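You operate a simulated robot arm through the tools that you are given. There is no shell and no other tool.

You are at the controls of a simulated robot arm. One attempt, no reset.

## Task
Turn the heat down to 125, melt one blue block in the glue pot, then turn the heat off.
Fine: pot lid shut again; two blocks stay in the tray; leave the other dials.

It is judged by the outcome, as a careful person would: the job done as asked, and still so three seconds after it is handed in. It fails if anything else is knocked over, pushed out of place, dropped, spilled or broken. Lids that push on must go on centred and level and be pressed home; caps that screw on are set level and turned clockwise until they are tight.

## Robot
A 7-joint arm with a fingered hand, fixed in place. Base frame: the origin is on the floor under the middle of its stand, x ahead of it, y to its left, z up. Units: mm, rad, N and s.
It reaches about 1333 mm from its shoulder. Its first joint turns from -1.204 to 3.002 rad. Payload 5 kg.
The tool frame sits at the grasp point between the pads (the TCP): z along the fingers, y along the line on which they close. The tips reach 32 mm beyond it. The gripper opens to 160 mm; its body begins 89 mm behind the TCP. The gripper is a hand of 3 fingers: y runs from the thumb to the fingers, the wrist lies at [0, 0, -252] in the tool frame, and closing takes about 1.5 s.
Orientation is that of the tool frame in the base frame, as a unit quaternion [x, y, z, w]. With the fingers straight down and closing along the base's y, the tool's x points along the base's -x, its y along +y and its z along -z.

## Interface
- The arm moves only by the tool drive_tool. Its argument "increments" is a list of rows, each a list of 3 entries, a list of its own where there are three numbers: the shift along the base's x, y, z in mm, then the turn, a rotation vector about the base's x, y, z in rad, then the opening, from 0 (shut) to 1 (fully open). In form: [[[dx, dy, dz], [rx, ry, rz], hand], ...]. A call has 1 to 20 rows; each row shifts and turns the commanded pose from where the row before left it. Rows are played at 5 a second. More than 50 mm and 0.15 rad between two rows, or a gripper value outside its range, and nothing of the call is played. Where a pose cannot be reached the arm comes as near as it can. A force on the tool above 90 N (or 10 N above the force at the start of the call, whichever is more), or a blocked arm, ends the call early, and 0.2 s more pass. The fingers move at their own pace (about 108 mm/s each) and stop on an object; they squeeze with about 32 N. The grip force told is the motor's: it shows also when the fingers shut on nothing. Time passes only in rows, and 0.2 s behind the last, so rows that do not move let the fingers close. It gives the time, the measured TCP pose, the force on the tool (base axes), the opening and the grip force at its end, in the units of the frame above (readings bear some noise), with the torque about the TCP (base axes, N m) and any sound that the robot's microphone picked up, and new pictures: "show" is both (left out), scene, wrist or none.
- Cameras (640 x 400 px; columns grow to the right, rows downward): "scene" is fixed at [49.9, -650.6, 1594.6]; the picture's right is [0.13, -0.99, 0.00], its down [-0.41, -0.05, -0.91] and it looks along [0.90, 0.12, -0.41] (base axes); focal length 365 px, centre (320, 200). "wrist" rides on the gripper at [65, -4, -116] in the tool frame; the picture's right is [0.06, 1.00, 0.00], its down [-0.87, 0.05, -0.49] and it looks along [-0.49, 0.03, 0.87] (tool axes); focal length 261 px, centre (320, 200). There is no depth. A picture from a camera that has moved, and an enlarged one, comes with that camera's place and axes in the base frame and with its lens.
- move_column(by): slides the trunk up (or, below 0, down) by that many mm; the arm rides with it, the base frame stays. It gives what a move gives, with no picture.
- set_grasp(shape): the hand has 3 fingers and takes this shape, open, in about a second: jaw (thumb against the fingers, like two jaws); tri (thumb and two fingers); tip (a fingertip pinch); poke (one finger out to press); point (the index stretched); flat (the hand flat); cup (the hand cupped); fist (a fist). The gripper value then closes the fingers along that shape, each until it touches; the sizes above hold for jaw. It gives what a move gives, with no picture.
- zoom(camera, box): a new picture of the part [left, top, right, bottom] of that camera's present view, enlarged. No time passes.
- job_done(): hands the job in; it is judged then, once.

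Nothing tells you positions but the pictures and the camera data. Unless the task says otherwise, let go and move clear before handing in.

The tools are called by a JSON object that holds its "method" and its "body". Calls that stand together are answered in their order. drive_tool: Moves the arm, as the interface text tells. Its arguments: {"type":"object","properties":{"increments":{"type":"array","items":{"type":"array"}},"show":{"type":"string","enum":["both","scene","wrist","none"]}},"required":["increments"]} The other tools are called the same way: move_column (by) moves the trunk up or down; set_grasp (shape) gives the hand a shape; zoom (camera, box) takes an enlarged picture of a part of a camera's view; job_done () hands the job in.

At the start:

```text
time: 0.0
tcp_pos: [515.8, -440.8, 1399.2]
orientation: [-0.002, 1.0, 0.0, 0.0]
force: [0.1, 0.2, 0.8]
moment: [0.01, -0.01, -0.02]
width: 160.1
finger_force: 0.1
shape: jaw
trunk travel left (down, up): [-825.0, 115.0]
```

scene: 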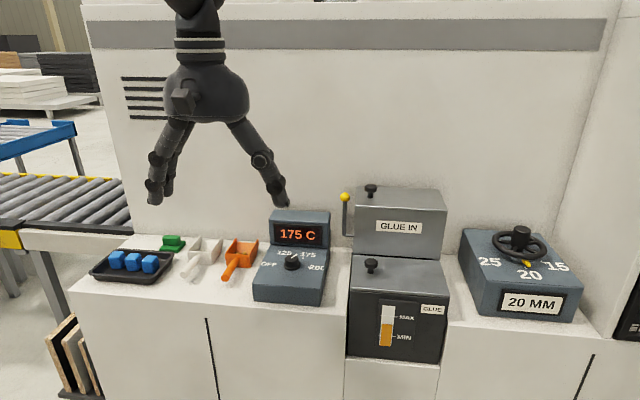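
wrist: 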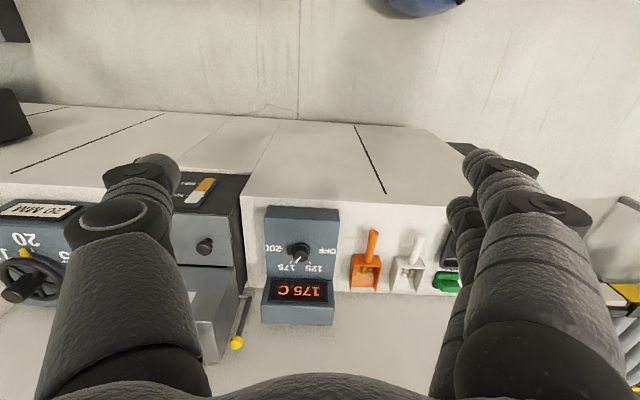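

I see a counter with a tray of three blue blocks on the left, scoops, a heat control box reading 175 C, a glue pot with lids, and a thickness dial on the right. I'll zoom in for details first.

{"method": "zoom", "body": {"camera": "scene", "box": [240, 180, 460, 370]}}

{"method": "zoom", "body": {"camera": "scene", "box": [80, 200, 340, 320]}}

{"method": "zoom", "body": {"camera": "wrist", "box": [160, 160, 480, 360]}}

```text
2.11 times, centred on (350, 275) of scene
camera zoom: at [49.9, -650.6, 1594.6], right [0.13, -0.99, 0.0], down [-0.41, -0.05, -0.91], along [0.9, 0.12, -0.41], focal length 769 px, centre (257, 42)
```

zoom: 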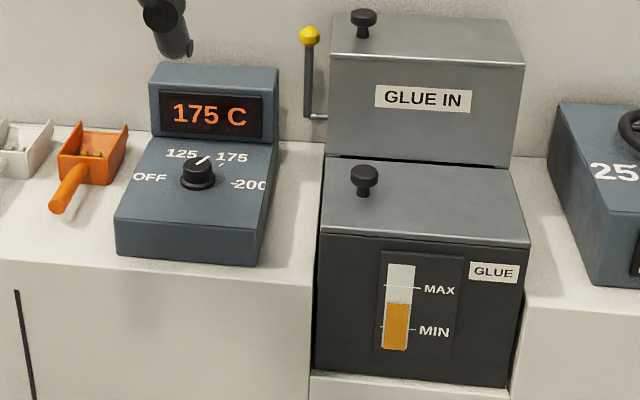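

```text
2.46 times, centred on (210, 260) of scene
camera zoom: at [49.9, -650.6, 1594.6], right [0.13, -0.99, 0.0], down [-0.41, -0.05, -0.91], along [0.9, 0.12, -0.41], focal length 899 px, centre (591, 52)
```

zoom: 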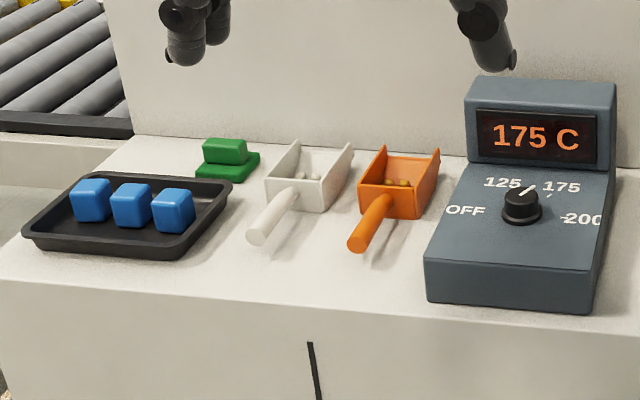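

```text
2.00 times, centred on (320, 260) of wrist
camera zoom: at [449.5, -446.8, 1514.3], right [-0.06, 1.0, 0.0], down [0.87, 0.05, 0.49], along [0.49, 0.03, -0.87], focal length 521 px, centre (320, 80)
```

zoom: 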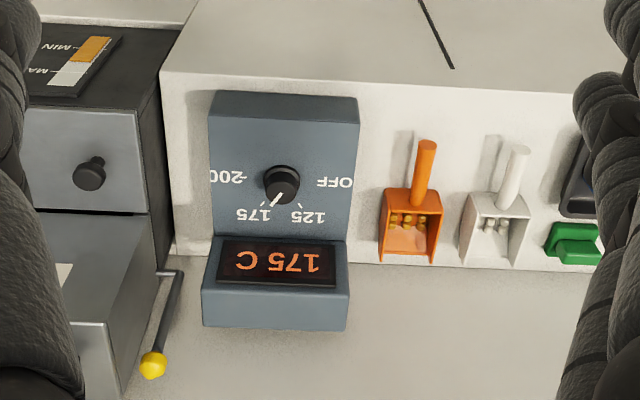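

The heat knob seems to be near (854, -466, 1045), with the front "GLUE" box's lid knob near (837, -678, 1063) and the blocks near (870, 15, 985). I'll bring the wrist camera over the glue pot for a closer look at its lids and lever.

{"method": "drive_tool", "body": {"increments": [[[15, -43, 0], [0, 0, 0], 1], [[15, -43, 0], [0, 0, 0], 1], [[15, -43, 0], [0, 0, 0], 1], [[15, -43, 0], [0, 0, 0], 1], [[15, -43, 0], [0, 0, 0], 1], [[15, -43, 0], [0, 0, 0], 1], [[15, -43, 0], [0, 0, 0], 1], [[0, 0, 0], [0, 0, 0], 1]]}}

```text
time: 1.8
tcp_pos: [620.6, -742.9, 1402.2]
orientation: [-0.001, 1.0, 0.0, 0.001]
force: [-0.5, 0.3, 0.3]
moment: [-0.05, -0.02, 0.02]
width: 160.2
finger_force: 0.1
shape: jaw
trunk travel left (down, up): [-825.0, 115.0]
camera wrist: at [554.0, -748.4, 1516.8], right [-0.06, 1.0, 0.0], down [0.87, 0.06, 0.49], along [0.49, 0.03, -0.87], focal length 261 px, centre (320, 200)
```

scene: 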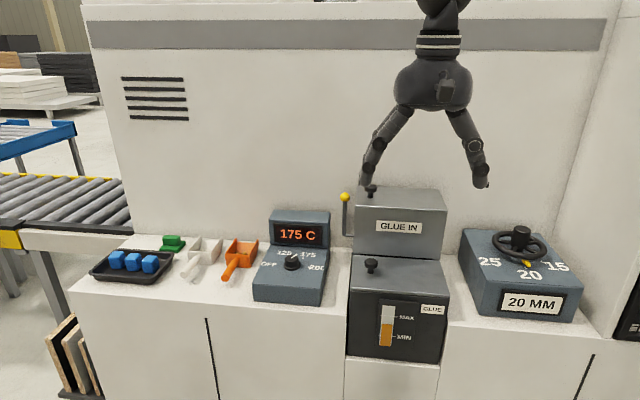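
wrist: 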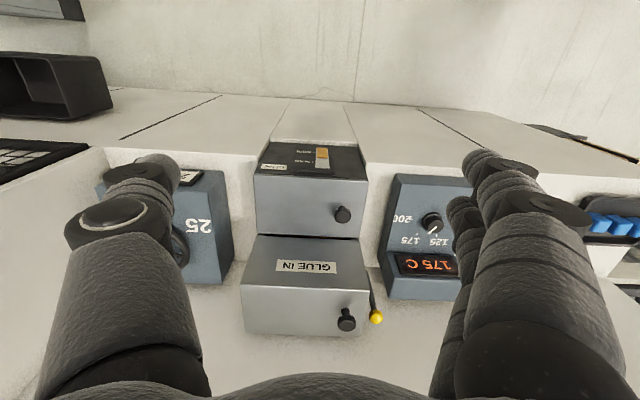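

{"method": "zoom", "body": {"camera": "wrist", "box": [220, 120, 420, 345]}}

{"method": "zoom", "body": {"camera": "scene", "box": [330, 170, 460, 280]}}

{"method": "zoom", "body": {"camera": "scene", "box": [245, 200, 345, 310]}}

{"method": "zoom", "body": {"camera": "scene", "box": [340, 250, 455, 370]}}

```text
1.78 times, centred on (320, 232) of wrist
camera zoom: at [554.0, -748.4, 1516.8], right [-0.06, 1.0, 0.0], down [0.87, 0.06, 0.49], along [0.49, 0.03, -0.87], focal length 463 px, centre (320, 142)
```

zoom: 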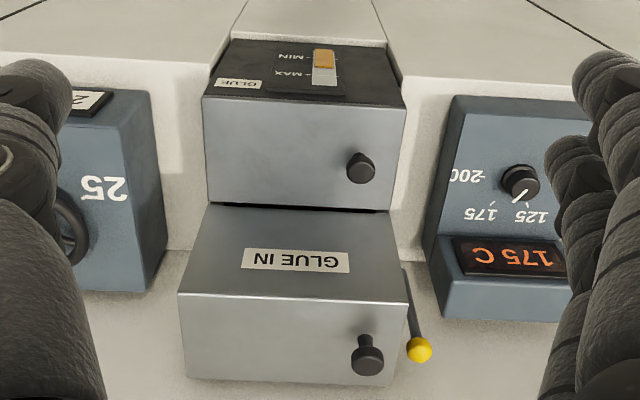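

```text
3.64 times, centred on (395, 225) of scene
camera zoom: at [49.9, -650.6, 1594.6], right [0.13, -0.99, 0.0], down [-0.41, -0.05, -0.91], along [0.9, 0.12, -0.41], focal length 1328 px, centre (47, 109)
```

zoom: 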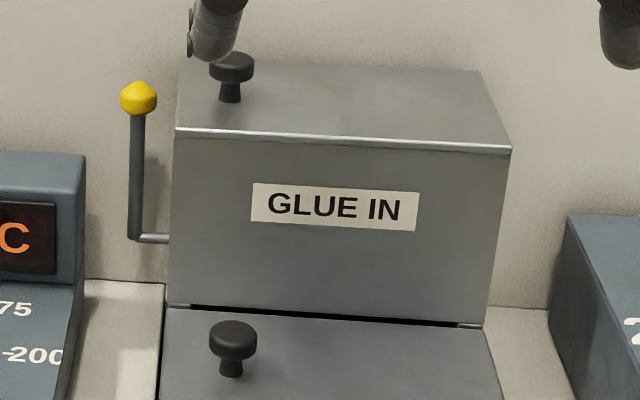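

```text
3.64 times, centred on (295, 255) of scene
camera zoom: at [49.9, -650.6, 1594.6], right [0.13, -0.99, 0.0], down [-0.41, -0.05, -0.91], along [0.9, 0.12, -0.41], focal length 1328 px, centre (411, 0)
```

zoom: 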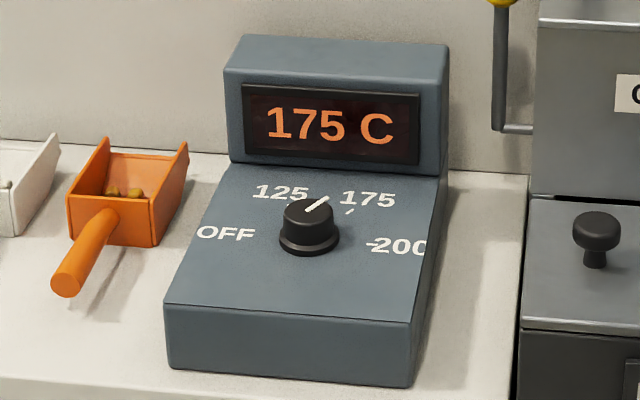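

```text
3.33 times, centred on (398, 310) of scene
camera zoom: at [49.9, -650.6, 1594.6], right [0.13, -0.99, 0.0], down [-0.41, -0.05, -0.91], along [0.9, 0.12, -0.41], focal length 1217 px, centre (62, -167)
```

zoom: 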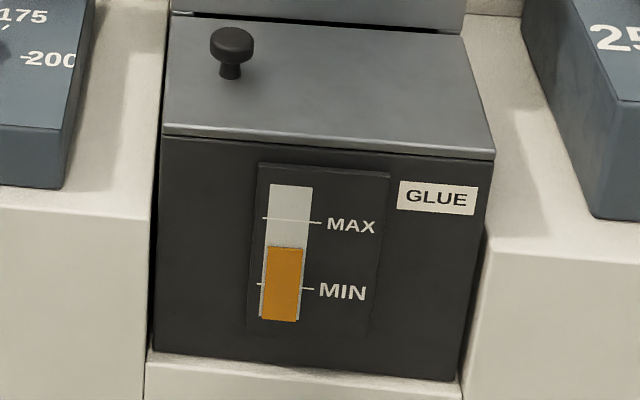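

The rear "GLUE IN" box is taller, with its lid knob near (939, -672, 1236) and a side lever beside it. The front "GLUE" box carries the level gauge. Next I'll look at the heat dial up close.

{"method": "drive_tool", "body": {"increments": [[[18.7, 34.6, -25], [0, 0, 0], 1], [[18.7, 34.6, -25], [0, 0, 0], 1], [[18.7, 34.6, -25], [0, 0, 0], 1], [[18.7, 34.6, -25], [0, 0, 0], 1], [[18.7, 34.6, -25], [0, 0, 0], 1], [[18.7, 34.6, -25], [0, 0, 0], 1], [[18.7, 34.6, -25], [0, 0, 0], 1], [[18.7, 34.6, -25], [0, 0, 0], 1], [[0, 0, 0], [0, 0, 0], 1]]}}

```text
time: 3.8
tcp_pos: [772.8, -465.1, 1198.3]
orientation: [-0.001, 1.0, 0.001, 0.001]
force: [-0.7, 0.0, 0.4]
moment: [0.01, -0.03, 0.0]
width: 159.8
finger_force: 0.1
shape: jaw
trunk travel left (down, up): [-825.0, 115.0]
camera wrist: at [706.2, -471.4, 1313.6], right [-0.06, 1.0, 0.0], down [0.87, 0.05, 0.49], along [0.49, 0.03, -0.87], focal length 261 px, centre (320, 200)
```

scene: 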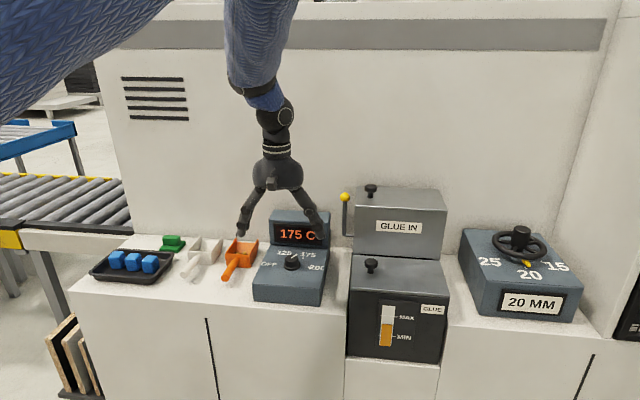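
wrist: 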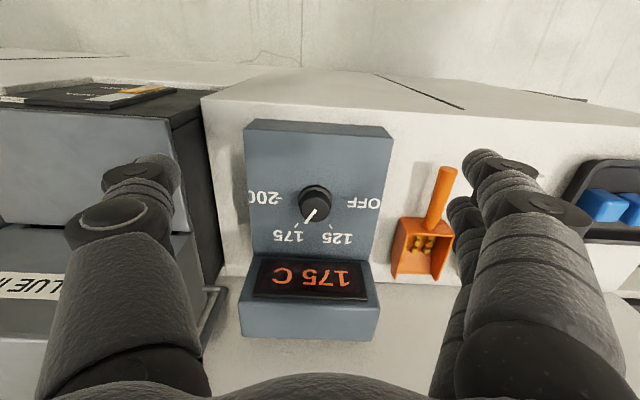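

{"method": "zoom", "body": {"camera": "wrist", "box": [235, 110, 405, 345]}}

{"method": "zoom", "body": {"camera": "wrist", "box": [250, 160, 390, 260]}}

```text
1.70 times, centred on (320, 228) of wrist
camera zoom: at [706.2, -471.4, 1313.6], right [-0.06, 1.0, 0.0], down [0.87, 0.05, 0.49], along [0.49, 0.03, -0.87], focal length 444 px, centre (320, 153)
```

zoom: 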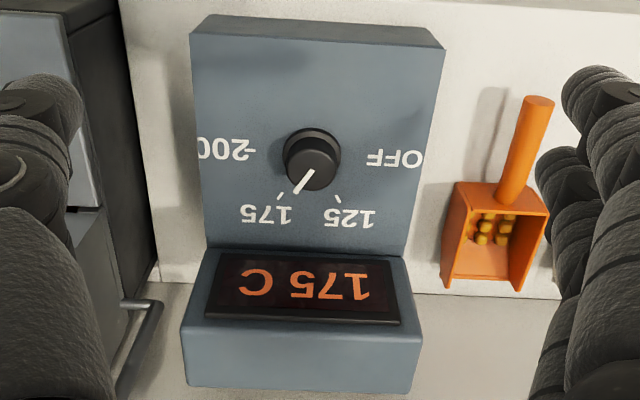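

```text
4.00 times, centred on (320, 210) of wrist
camera zoom: at [706.2, -471.4, 1313.6], right [-0.06, 1.0, 0.0], down [0.87, 0.05, 0.49], along [0.49, 0.03, -0.87], focal length 1043 px, centre (320, 160)
```

zoom: 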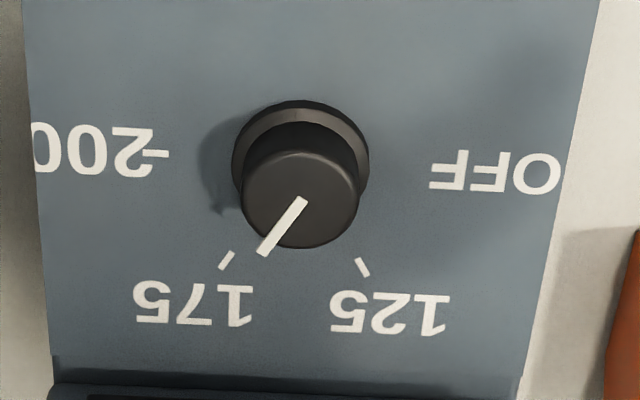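

The dial's top is near (867, -466, 1051). The panel is roughly level, with the pointer at 175, so the dial needs a turn of about +60° about z to reach 125. I'll hover over it with the hand partly closed and pre-turned by -30°.

{"method": "drive_tool", "body": {"increments": [[[24, 0, -5], [0, 0, -0.13], 0.6], [[24, 0, -10], [0, 0, -0.13], 0.6], [[24, 0, -10], [0, 0, -0.13], 0.6], [[22, -1, -10], [0, 0, -0.13], 0.6], [[0, 0, -10], [0, 0, 0], 0.6], [[0, 0, 0], [0, 0, 0], 0.6]]}}

```text
time: 5.2
tcp_pos: [867.9, -465.6, 1153.7]
orientation: [0.256, 0.967, 0.0, -0.001]
force: [-0.4, -0.5, -0.6]
moment: [0.0, 0.0, 0.01]
width: 96.9
finger_force: 0.1
shape: jaw
trunk travel left (down, up): [-825.0, 115.0]
camera wrist: at [806.8, -438.2, 1268.6], right [0.44, 0.9, 0.0], down [0.78, -0.38, 0.49], along [0.44, -0.22, -0.87], focal length 261 px, centre (320, 200)
```

scene: 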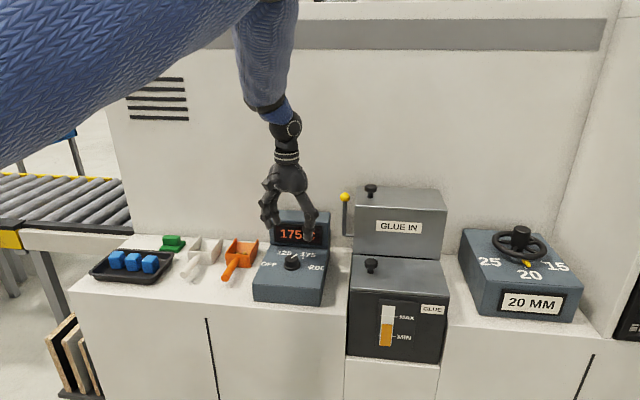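
wrist: 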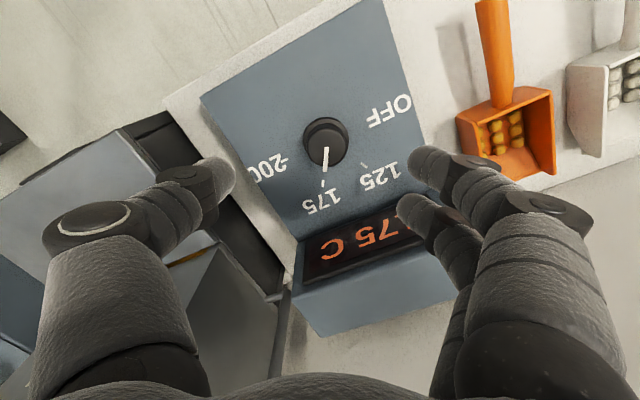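

The dial is about 6 mm ahead of the tool axis. I'll correct for that, descend partway, and look again.

{"method": "drive_tool", "body": {"increments": [[[6.5, 2.5, -10], [0, 0, 0], 0.5], [[0, 0, -25], [0, 0, 0], 0.5], [[0, 0, -20], [0, 0, 0], 0.5], [[0, 0, 0], [0, 0, 0], 0.5]]}}

{"method": "zoom", "body": {"camera": "scene", "box": [240, 180, 340, 310]}}

```text
time: 6.2
tcp_pos: [872.2, -463.3, 1099.6]
orientation: [0.258, 0.966, 0.0, 0.0]
force: [-0.3, 0.5, 0.1]
moment: [0.0, 0.0, -0.03]
width: 80.6
finger_force: 0.1
shape: jaw
trunk travel left (down, up): [-825.0, 115.0]
camera wrist: at [810.6, -436.4, 1214.8], right [0.44, 0.9, 0.0], down [0.78, -0.38, 0.49], along [0.44, -0.22, -0.87], focal length 261 px, centre (320, 200)
```

scene: 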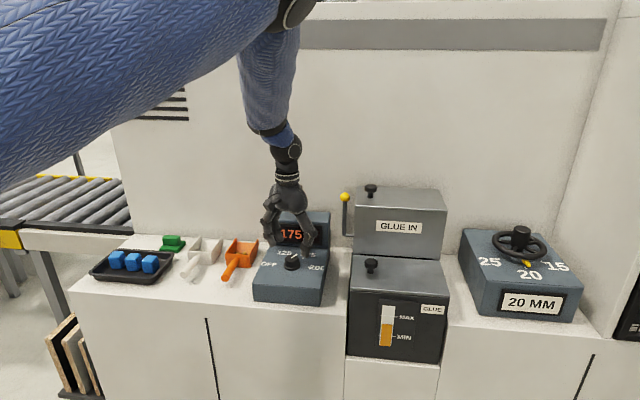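
wrist: 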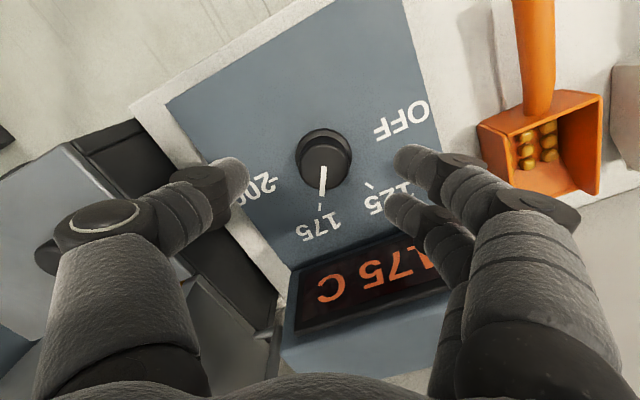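

```text
3.08 times, centred on (290, 245) of scene
camera zoom: at [49.9, -650.6, 1594.6], right [0.13, -0.99, 0.0], down [-0.41, -0.05, -0.91], along [0.9, 0.12, -0.41], focal length 1123 px, centre (412, 62)
```

zoom: 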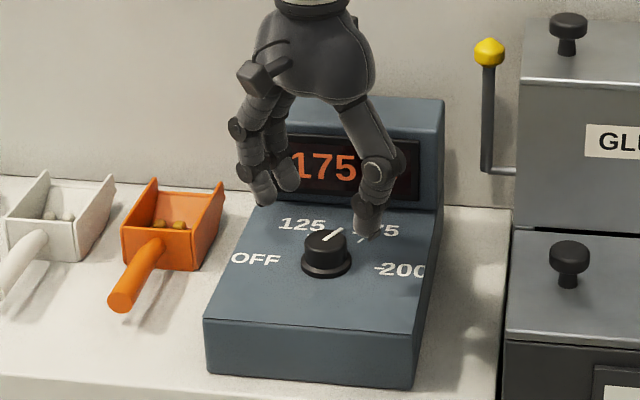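

{"method": "zoom", "body": {"camera": "wrist", "box": [240, 100, 420, 240]}}

```text
2.86 times, centred on (330, 170) of wrist
camera zoom: at [810.6, -436.4, 1214.8], right [0.44, 0.9, 0.0], down [0.78, -0.38, 0.49], along [0.44, -0.22, -0.87], focal length 745 px, centre (291, 286)
```

zoom: 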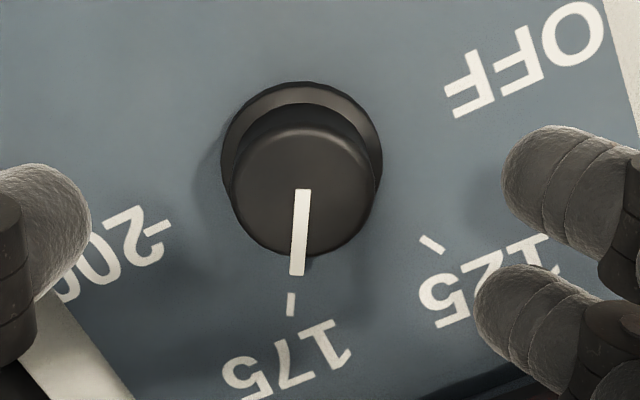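

The hand is aligned with the dial to within 2 mm. I'll descend to just above the skirt and close on the dial.

{"method": "drive_tool", "body": {"increments": [[[0, 0, -15], [0, 0, 0], 0.5], [[0, 0, -12], [0, 0, 0], 0.5], [[0, 0, -6], [0, 0, 0], 0.5], [[0, 0, 0], [0, 0, 0], 0.5]]}}

{"method": "zoom", "body": {"camera": "scene", "box": [240, 180, 340, 310]}}

```text
time: 7.2
tcp_pos: [872.1, -463.2, 1065.9]
orientation: [0.256, 0.967, 0.0, 0.0]
force: [0.3, -0.8, 0.3]
moment: [-0.02, 0.0, -0.04]
width: 80.5
finger_force: 0.1
shape: jaw
trunk travel left (down, up): [-825.0, 115.0]
camera wrist: at [812.1, -436.1, 1181.3], right [0.44, 0.9, 0.0], down [0.78, -0.38, 0.49], along [0.44, -0.22, -0.87], focal length 261 px, centre (320, 200)
```

scene: 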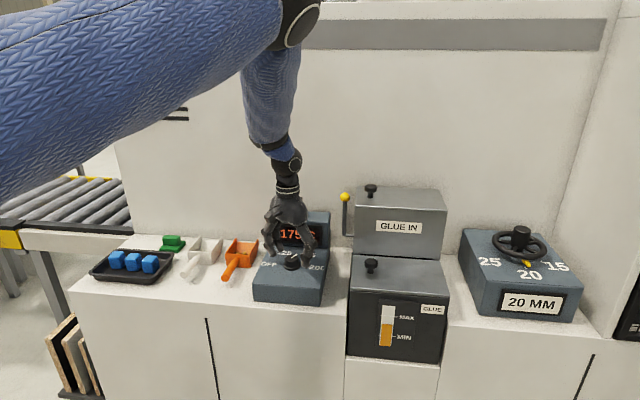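
wrist: 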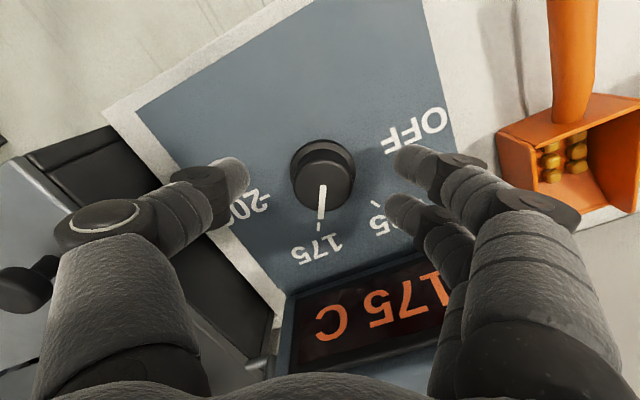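

```text
3.08 times, centred on (290, 245) of scene
camera zoom: at [49.9, -650.6, 1594.6], right [0.13, -0.99, 0.0], down [-0.41, -0.05, -0.91], along [0.9, 0.12, -0.41], focal length 1123 px, centre (412, 62)
```

zoom: 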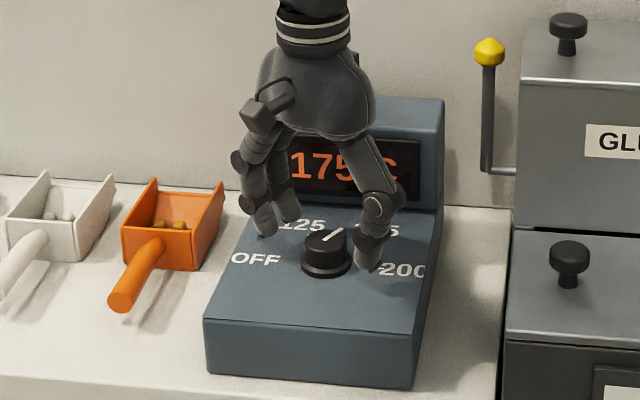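

{"method": "drive_tool", "body": {"increments": [[[0, 0, 0], [0, 0, 0], 0.3], [[0, 0, 0], [0, 0, 0], 0.1], [[0, 0, 0], [0, 0, 0], 0.1], [[0, 0, 0], [0, 0, 0], 0.1], [[0, 0, 0], [0, 0, 0], 0.1]]}}

{"method": "zoom", "body": {"camera": "scene", "box": [240, 180, 340, 310]}}

```text
time: 8.4
tcp_pos: [871.7, -463.5, 1066.0]
orientation: [0.256, 0.967, 0.0, 0.001]
force: [4.2, 2.7, 5.4]
moment: [0.15, -0.22, 0.05]
width: 17.4
finger_force: 0.0
shape: jaw
trunk travel left (down, up): [-825.0, 115.0]
camera wrist: at [812.2, -435.5, 1182.0], right [0.44, 0.9, 0.0], down [0.78, -0.38, 0.49], along [0.44, -0.22, -0.87], focal length 261 px, centre (320, 200)
```

scene: 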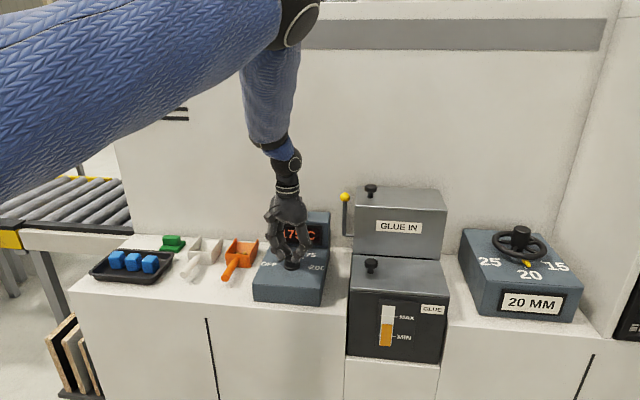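
wrist: 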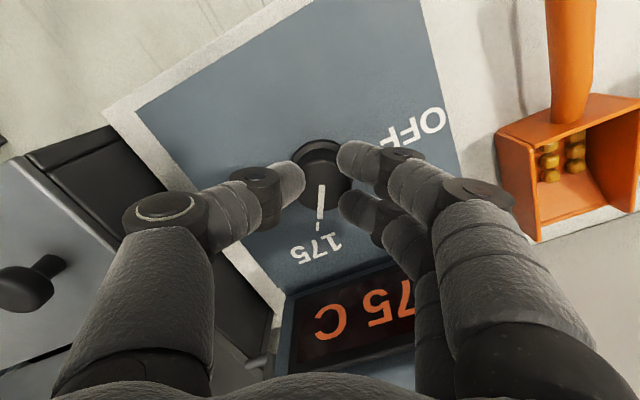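

```text
3.08 times, centred on (290, 245) of scene
camera zoom: at [49.9, -650.6, 1594.6], right [0.13, -0.99, 0.0], down [-0.41, -0.05, -0.91], along [0.9, 0.12, -0.41], focal length 1123 px, centre (412, 62)
```

zoom: 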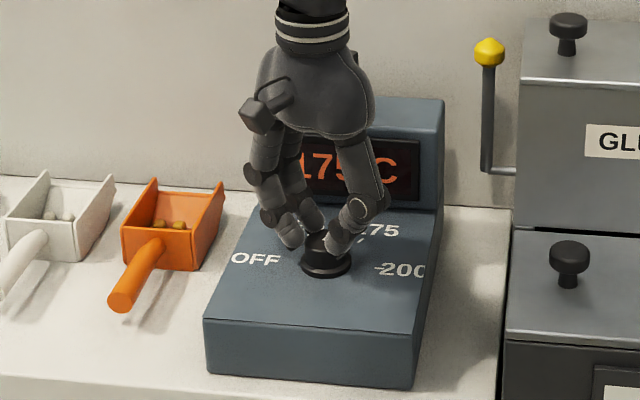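

The fingers have touched the dial, but the grip force is low. I'll squeeze fully.

{"method": "drive_tool", "body": {"increments": [[[0, 0, 0], [0, 0, 0], 0], [[0, 0, 0], [0, 0, 0], 0], [[0, 0, 0], [0, 0, 0], 0]]}}

{"method": "zoom", "body": {"camera": "wrist", "box": [240, 100, 420, 280]}}

```text
time: 9.2
tcp_pos: [870.5, -463.2, 1065.4]
orientation: [0.256, 0.967, 0.0, 0.001]
force: [-7.7, 1.6, 6.4]
moment: [0.18, 0.09, 0.0]
width: 7.8
finger_force: 31.7
shape: jaw
trunk travel left (down, up): [-825.0, 115.0]
camera wrist: at [810.4, -436.0, 1182.0], right [0.44, 0.9, 0.0], down [0.78, -0.38, 0.49], along [0.44, -0.22, -0.87], focal length 261 px, centre (320, 200)
```

scene: 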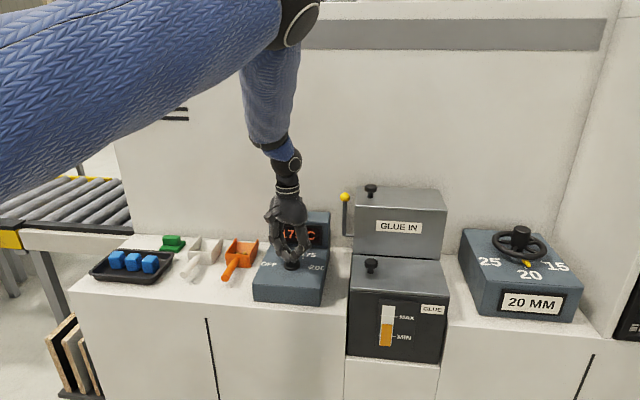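
wrist: 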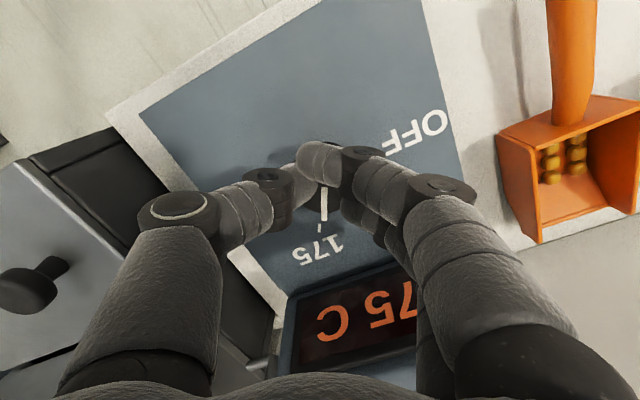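

```text
2.22 times, centred on (330, 190) of wrist
camera zoom: at [810.4, -436.0, 1182.0], right [0.44, 0.9, 0.0], down [0.78, -0.38, 0.49], along [0.44, -0.22, -0.87], focal length 579 px, centre (298, 222)
```

zoom: 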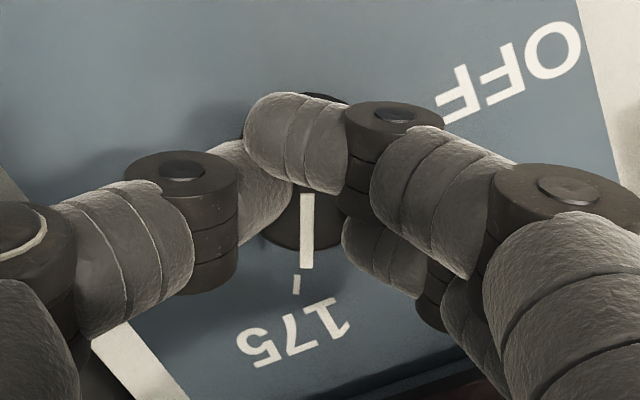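

While closing, the fingertips rode up and ended on top of the dial; the pointer is still at 175. I'll open, lift, and try a more precise hand shape in free air.

{"method": "drive_tool", "body": {"increments": [[[0, 0, 0], [0, 0, 0], 0.3], [[0, 0, 0], [0, 0, 0], 0.5], [[0, 0, 20], [0, 0, 0], 0.5], [[0, 0, 40], [0, 0, 0], 0.5], [[0, 0, 40], [0, 0, 0], 0.5], [[0, 0, 0], [0, 0, 0], 0.5]], "show": "wrist"}}

{"method": "set_grasp", "body": {"shape": "tri"}}

{"method": "drive_tool", "body": {"increments": [[[0, 0, 0], [0, 0, 0], 0.4], [[0, 0, 0], [0, 0, 0], 0.4], [[0, 0, 0], [0, 0, 0], 0.4], [[0, 0, 0], [0, 0, 0], 0.4]]}}

{"method": "zoom", "body": {"camera": "scene", "box": [240, 120, 340, 310]}}

```text
time: 10.6
tcp_pos: [871.3, -462.8, 1164.7]
orientation: [0.256, 0.967, 0.001, 0.0]
force: [0.0, 0.2, -0.7]
moment: [0.06, 0.03, 0.03]
width: 79.3
finger_force: 0.1
shape: jaw
trunk travel left (down, up): [-825.0, 115.0]
camera wrist: at [811.9, -436.1, 1280.7], right [0.44, 0.9, 0.0], down [0.78, -0.38, 0.49], along [0.44, -0.22, -0.87], focal length 261 px, centre (320, 200)
```

wrist: 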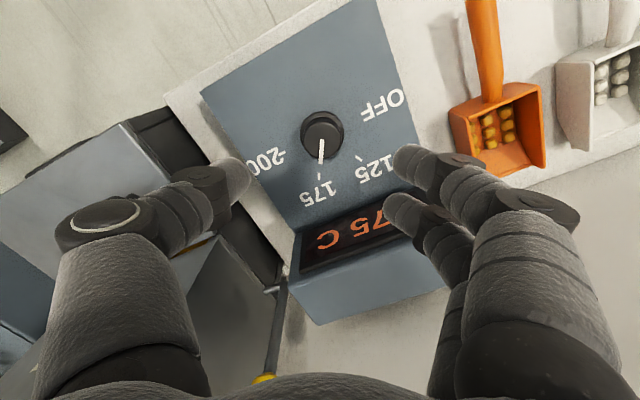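

```text
time: 11.5
tcp_pos: [871.1, -462.4, 1165.9]
orientation: [0.256, 0.967, 0.0, 0.0]
force: [0.4, -0.3, 0.4]
moment: [0.02, -0.02, 0.01]
width: 159.8
finger_force: 0.0
shape: tri
trunk travel left (down, up): [-825.0, 115.0]
```

```text
time: 12.5
tcp_pos: [872.7, -462.7, 1165.5]
orientation: [0.256, 0.967, 0.0, 0.0]
force: [-0.2, 1.3, -0.3]
moment: [0.0, 0.0, -0.03]
width: 64.7
finger_force: 0.2
shape: tri
trunk travel left (down, up): [-825.0, 115.0]
camera wrist: at [811.1, -435.7, 1281.4], right [0.44, 0.9, 0.0], down [0.78, -0.38, 0.49], along [0.44, -0.22, -0.87], focal length 261 px, centre (320, 200)
```

scene: 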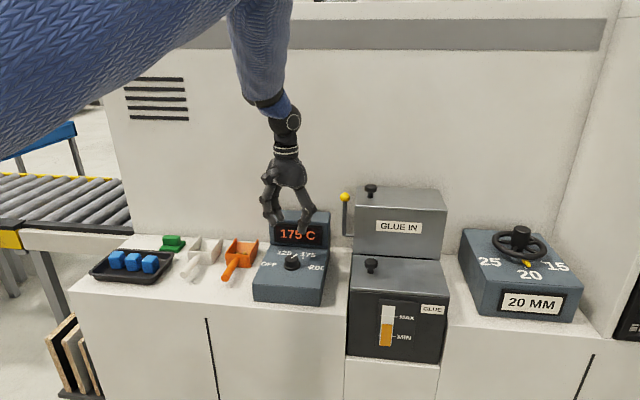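
wrist: 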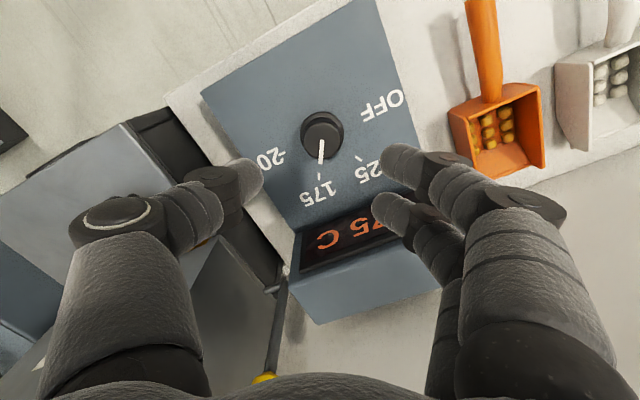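

```text
2.11 times, centred on (290, 215) of scene
camera zoom: at [49.9, -650.6, 1594.6], right [0.13, -0.99, 0.0], down [-0.41, -0.05, -0.91], along [0.9, 0.12, -0.41], focal length 769 px, centre (383, 168)
```

zoom: 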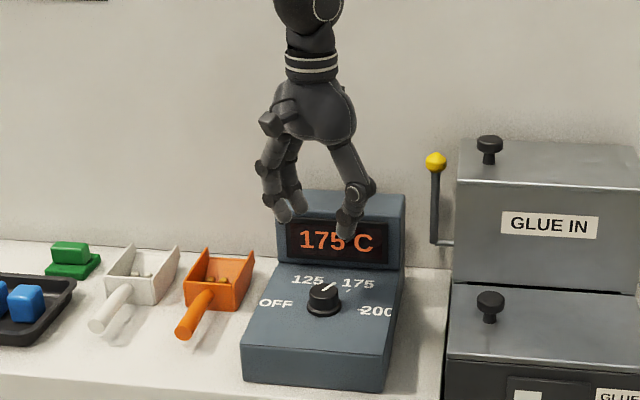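

{"method": "set_grasp", "body": {"shape": "tip"}}

{"method": "drive_tool", "body": {"increments": [[[0, 0, 0], [0, 0, 0], 0.3], [[0, 0, 0], [0, 0, 0], 0.3], [[0, 0, 0], [0, 0, 0], 0.3], [[0, 0, 0], [0, 0, 0], 0.3]]}}

{"method": "zoom", "body": {"camera": "scene", "box": [240, 120, 340, 310]}}

```text
time: 13.4
tcp_pos: [869.7, -463.1, 1166.1]
orientation: [0.256, 0.967, 0.001, 0.0]
force: [0.0, -0.5, 0.2]
moment: [0.05, 0.03, 0.01]
width: 160.0
finger_force: 0.1
shape: tip
trunk travel left (down, up): [-825.0, 115.0]
```

```text
time: 14.4
tcp_pos: [870.4, -463.3, 1166.1]
orientation: [0.256, 0.967, 0.0, 0.0]
force: [0.0, -0.2, 0.0]
moment: [0.01, 0.02, 0.0]
width: 48.4
finger_force: 0.0
shape: tip
trunk travel left (down, up): [-825.0, 115.0]
camera wrist: at [811.1, -435.7, 1281.4], right [0.44, 0.9, 0.0], down [0.78, -0.38, 0.49], along [0.44, -0.22, -0.87], focal length 261 px, centre (320, 200)
```

scene: 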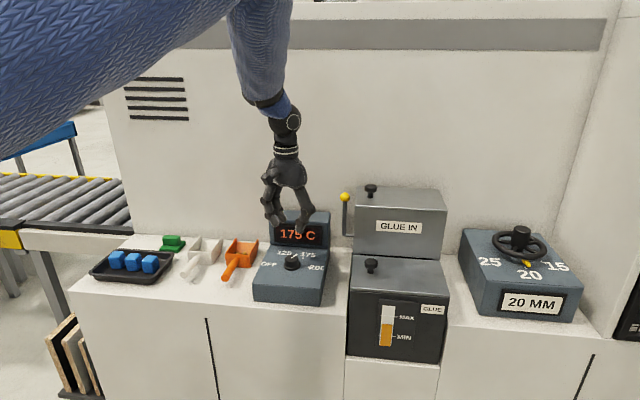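
wrist: 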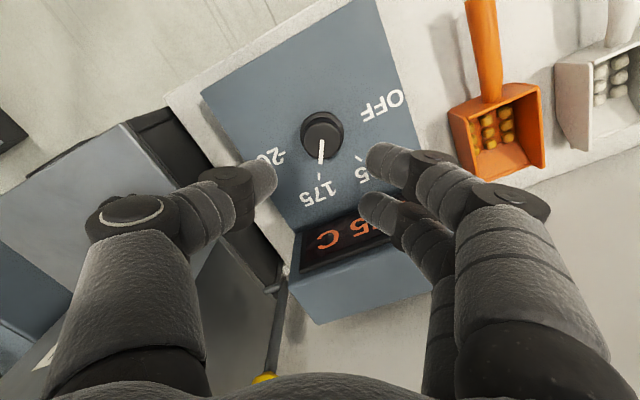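

```text
2.11 times, centred on (290, 215) of scene
camera zoom: at [49.9, -650.6, 1594.6], right [0.13, -0.99, 0.0], down [-0.41, -0.05, -0.91], along [0.9, 0.12, -0.41], focal length 769 px, centre (383, 168)
```

zoom: 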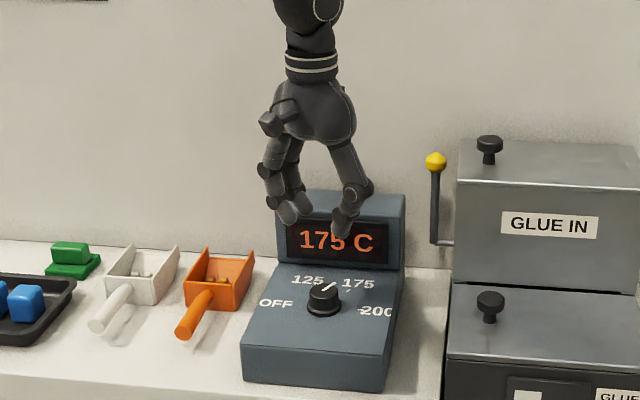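

{"method": "drive_tool", "body": {"increments": [[[0, 0, 0], [0, 0, 0], 0.2], [[0, 0, 0], [0, 0, 0], 0.2], [[0, 0, 0], [0, 0, 0], 0.2]], "show": "wrist"}}

{"method": "zoom", "body": {"camera": "scene", "box": [255, 150, 335, 260]}}

{"method": "drive_tool", "body": {"increments": [[[0, 0, 0], [0, 0, 0], 0.05], [[0, 0, 0], [0, 0, 0], 0.05], [[0, 0, 0], [0, 0, 0], 0.05]], "show": "wrist"}}

{"method": "zoom", "body": {"camera": "scene", "box": [255, 150, 335, 260]}}

```text
time: 15.2
tcp_pos: [871.5, -461.5, 1166.4]
orientation: [0.256, 0.967, 0.0, 0.0]
force: [-0.3, 0.0, -0.4]
moment: [-0.01, 0.02, 0.0]
width: 32.4
finger_force: 0.1
shape: tip
trunk travel left (down, up): [-825.0, 115.0]
camera wrist: at [811.1, -435.8, 1281.4], right [0.44, 0.9, 0.0], down [0.78, -0.38, 0.49], along [0.44, -0.22, -0.87], focal length 261 px, centre (320, 200)
```

wrist: 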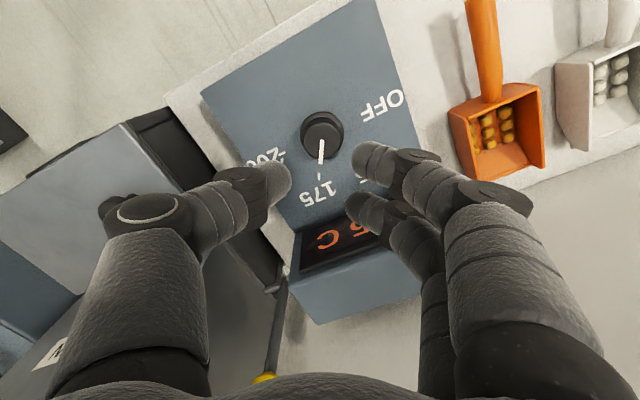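

```text
3.64 times, centred on (295, 205) of scene
camera zoom: at [49.9, -650.6, 1594.6], right [0.13, -0.99, 0.0], down [-0.41, -0.05, -0.91], along [0.9, 0.12, -0.41], focal length 1328 px, centre (411, 182)
```

zoom: 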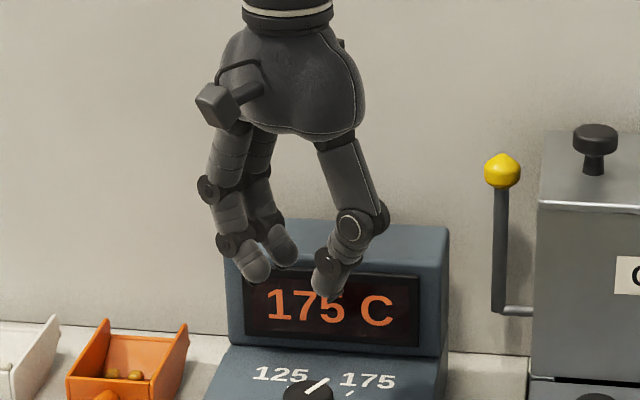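

```text
time: 16.0
tcp_pos: [871.6, -463.3, 1166.1]
orientation: [0.256, 0.967, 0.0, 0.0]
force: [-0.5, 0.9, -0.4]
moment: [0.03, 0.0, 0.02]
width: 8.5
finger_force: 0.1
shape: tip
trunk travel left (down, up): [-825.0, 115.0]
camera wrist: at [811.1, -435.8, 1281.4], right [0.44, 0.9, 0.0], down [0.78, -0.38, 0.49], along [0.44, -0.22, -0.87], focal length 261 px, centre (320, 200)
```

wrist: 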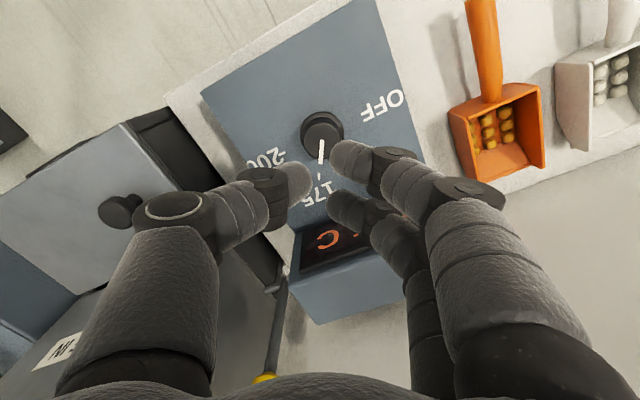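

```text
3.64 times, centred on (295, 205) of scene
camera zoom: at [49.9, -650.6, 1594.6], right [0.13, -0.99, 0.0], down [-0.41, -0.05, -0.91], along [0.9, 0.12, -0.41], focal length 1328 px, centre (411, 182)
```

zoom: 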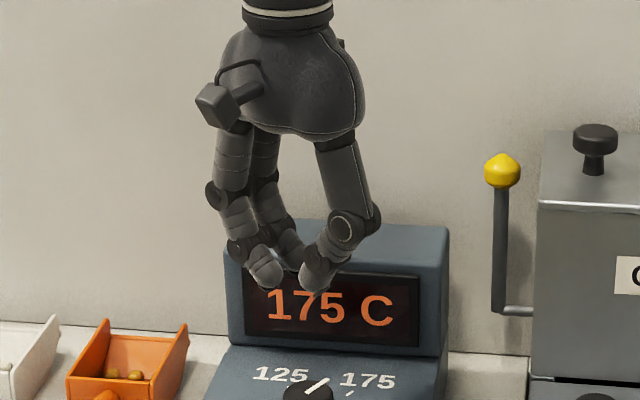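

The "tip" shape puts the fingertips about 33 mm below the tool point. I'll go down lower around the dial this time, checking force near the panel.

{"method": "drive_tool", "body": {"increments": [[[0, 0, 0], [0, 0, 0], 0.42], [[0, 0, -20], [0, 0, 0], 0.42], [[0, 0, -30], [0, 0, 0], 0.42], [[0, 0, -30], [0, 0, 0], 0.42], [[0, 0, -18], [0, 0, 0], 0.42], [[0, 0, -4], [0, 0, 0], 0.42], [[0, 0, 0], [0, 0, 0], 0.42]], "show": "wrist"}}

{"method": "zoom", "body": {"camera": "scene", "box": [245, 190, 335, 310]}}

```text
time: 17.6
tcp_pos: [871.4, -462.9, 1061.1]
orientation: [0.256, 0.967, 0.0, 0.0]
force: [0.0, -1.0, 0.7]
moment: [0.01, 0.02, -0.05]
width: 66.6
finger_force: 0.1
shape: tip
trunk travel left (down, up): [-825.0, 115.0]
camera wrist: at [811.9, -435.6, 1177.7], right [0.44, 0.9, 0.0], down [0.78, -0.38, 0.49], along [0.44, -0.22, -0.87], focal length 261 px, centre (320, 200)
```

wrist: 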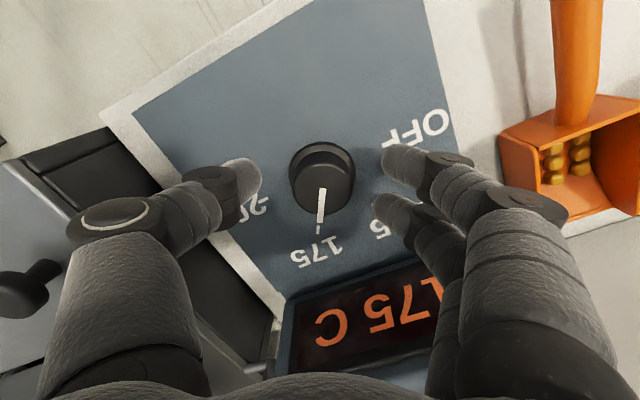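

```text
3.33 times, centred on (290, 250) of scene
camera zoom: at [49.9, -650.6, 1594.6], right [0.13, -0.99, 0.0], down [-0.41, -0.05, -0.91], along [0.9, 0.12, -0.41], focal length 1217 px, centre (420, 33)
```

zoom: 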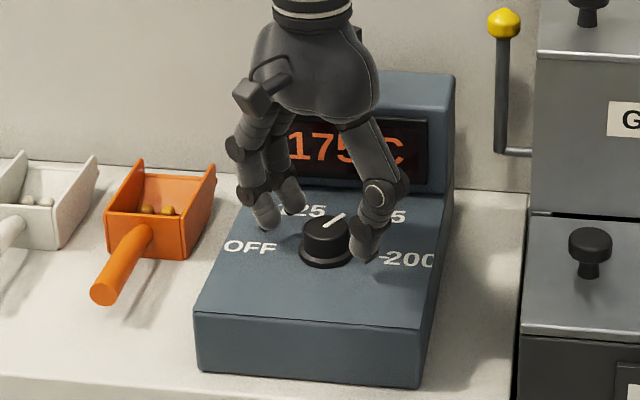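

{"method": "drive_tool", "body": {"increments": [[[0, 0, -2], [0, 0, 0], 0.42], [[0, 0, 0], [0, 0, 0], 0.42]], "show": "none"}}

{"method": "drive_tool", "body": {"increments": [[[0, 0, -2], [0, 0, 0], 0.42], [[0, 0, 0], [0, 0, 0], 0.42]], "show": "none"}}

```text
time: 18.2
tcp_pos: [870.8, -462.8, 1060.9]
orientation: [0.257, 0.966, 0.0, 0.0]
force: [0.3, 0.0, -0.4]
moment: [0.0, 0.03, -0.02]
width: 66.8
finger_force: 0.1
shape: tip
trunk travel left (down, up): [-825.0, 115.0]
```

```text
time: 18.8
tcp_pos: [871.0, -463.4, 1058.8]
orientation: [0.257, 0.966, 0.0, 0.0]
force: [0.5, -0.5, -0.3]
moment: [0.01, 0.0, -0.01]
width: 66.5
finger_force: 0.0
shape: tip
trunk travel left (down, up): [-825.0, 115.0]
```

{"method": "drive_tool", "body": {"increments": [[[0, 0, -2], [0, 0, 0], 0.42], [[0, 0, 0], [0, 0, 0], 0.42]], "show": "none"}}

{"method": "drive_tool", "body": {"increments": [[[0, 0, 0], [0, 0, 0], 0.3], [[0, 0, 0], [0, 0, 0], 0.2], [[0, 0, 0], [0, 0, 0], 0.15], [[0, 0, 0], [0, 0, 0], 0.15]]}}

{"method": "zoom", "body": {"camera": "scene", "box": [245, 190, 335, 310]}}

{"method": "zoom", "body": {"camera": "wrist", "box": [230, 100, 430, 260]}}

```text
time: 19.4
tcp_pos: [870.7, -464.2, 1057.9]
orientation: [0.256, 0.967, 0.0, 0.0]
force: [0.6, 0.5, -0.2]
moment: [0.0, -0.02, -0.04]
width: 66.4
finger_force: 0.1
shape: tip
trunk travel left (down, up): [-825.0, 115.0]
```

```text
time: 20.4
tcp_pos: [871.6, -463.5, 1057.4]
orientation: [0.256, 0.967, 0.0, 0.0]
force: [-2.6, 2.8, -0.8]
moment: [0.07, 0.05, 0.03]
width: 22.1
finger_force: 32.3
shape: tip
trunk travel left (down, up): [-825.0, 115.0]
camera wrist: at [811.2, -436.6, 1173.0], right [0.44, 0.9, 0.0], down [0.78, -0.38, 0.49], along [0.44, -0.22, -0.87], focal length 261 px, centre (320, 200)
```

scene: 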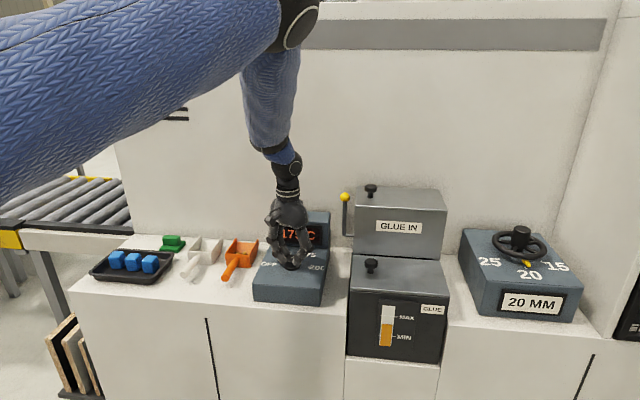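
wrist: 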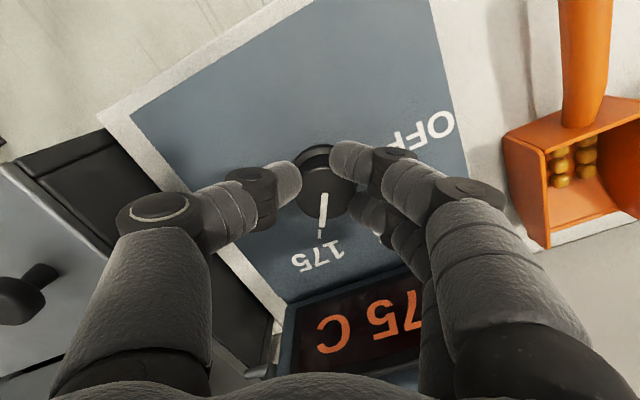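

```text
3.33 times, centred on (290, 250) of scene
camera zoom: at [49.9, -650.6, 1594.6], right [0.13, -0.99, 0.0], down [-0.41, -0.05, -0.91], along [0.9, 0.12, -0.41], focal length 1217 px, centre (420, 33)
```

zoom: 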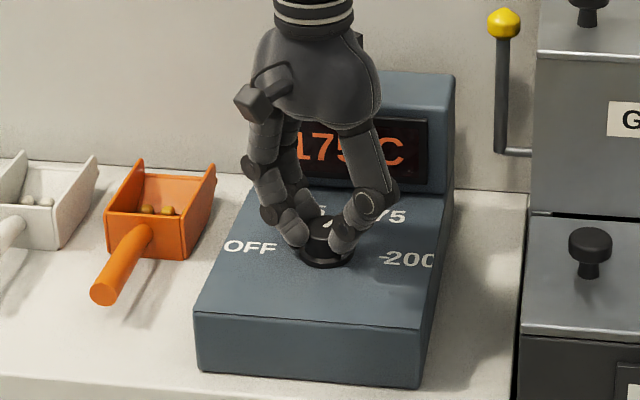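

```text
2.50 times, centred on (330, 180) of wrist
camera zoom: at [811.2, -436.6, 1173.0], right [0.44, 0.9, 0.0], down [0.78, -0.38, 0.49], along [0.44, -0.22, -0.87], focal length 652 px, centre (295, 250)
```

zoom: 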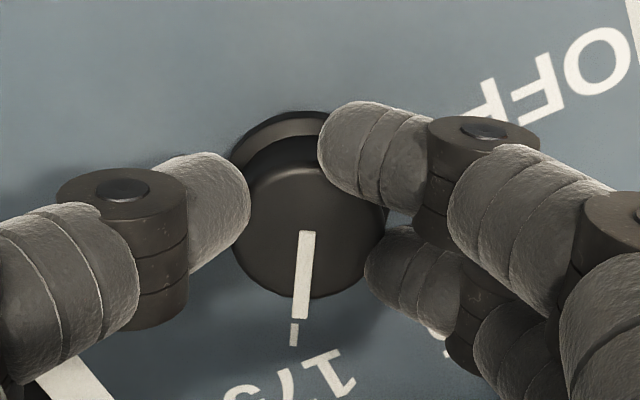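

The fingers now hold the dial's sides with 32 N. I'll start turning it anticlockwise seen from above, toward 125.

{"method": "drive_tool", "body": {"increments": [[[0, 0, 0], [0, 0, 0.13], 0.05], [[0, 0, 0], [0, 0, 0.13], 0.05], [[0, 0, 0], [0, 0, 0.13], 0.05], [[0, 0, 0], [0, 0, 0.13], 0.05], [[0, 0, 0], [0, 0, 0], 0.05]]}}

{"method": "zoom", "body": {"camera": "wrist", "box": [230, 100, 430, 260]}}

{"method": "zoom", "body": {"camera": "scene", "box": [245, 190, 335, 310]}}

```text
time: 21.6
tcp_pos: [871.4, -465.8, 1058.7]
orientation: [0.001, 1.0, 0.0, 0.001]
force: [-1.9, -16.1, 8.5]
moment: [-0.57, 0.06, -0.12]
width: 21.5
finger_force: 32.0
shape: tip
trunk travel left (down, up): [-825.0, 115.0]
camera wrist: at [804.3, -471.5, 1173.1], right [-0.06, 1.0, 0.0], down [0.87, 0.05, 0.49], along [0.49, 0.03, -0.87], focal length 261 px, centre (320, 200)
```

scene: 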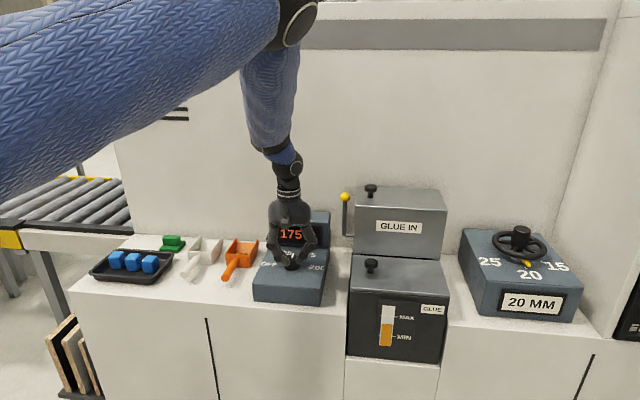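
wrist: 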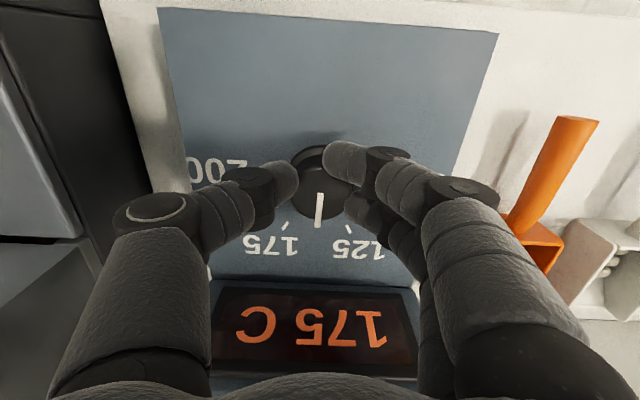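

```text
2.50 times, centred on (330, 180) of wrist
camera zoom: at [804.3, -471.5, 1173.1], right [-0.06, 1.0, 0.0], down [0.87, 0.05, 0.49], along [0.49, 0.03, -0.87], focal length 652 px, centre (295, 250)
```

zoom: 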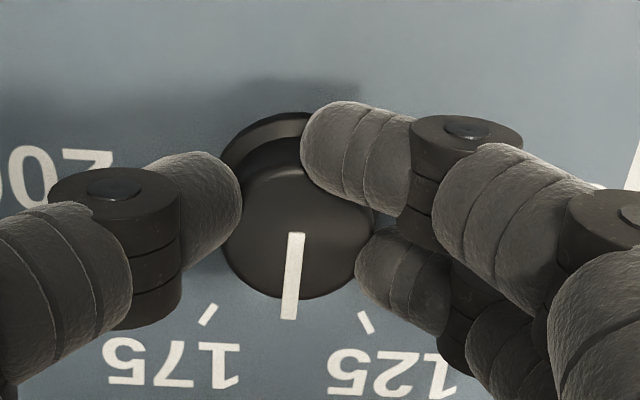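

```text
3.33 times, centred on (290, 250) of scene
camera zoom: at [49.9, -650.6, 1594.6], right [0.13, -0.99, 0.0], down [-0.41, -0.05, -0.91], along [0.9, 0.12, -0.41], focal length 1217 px, centre (420, 33)
```

zoom: 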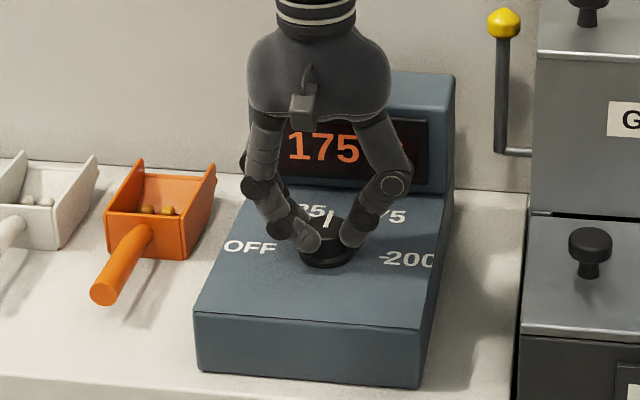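

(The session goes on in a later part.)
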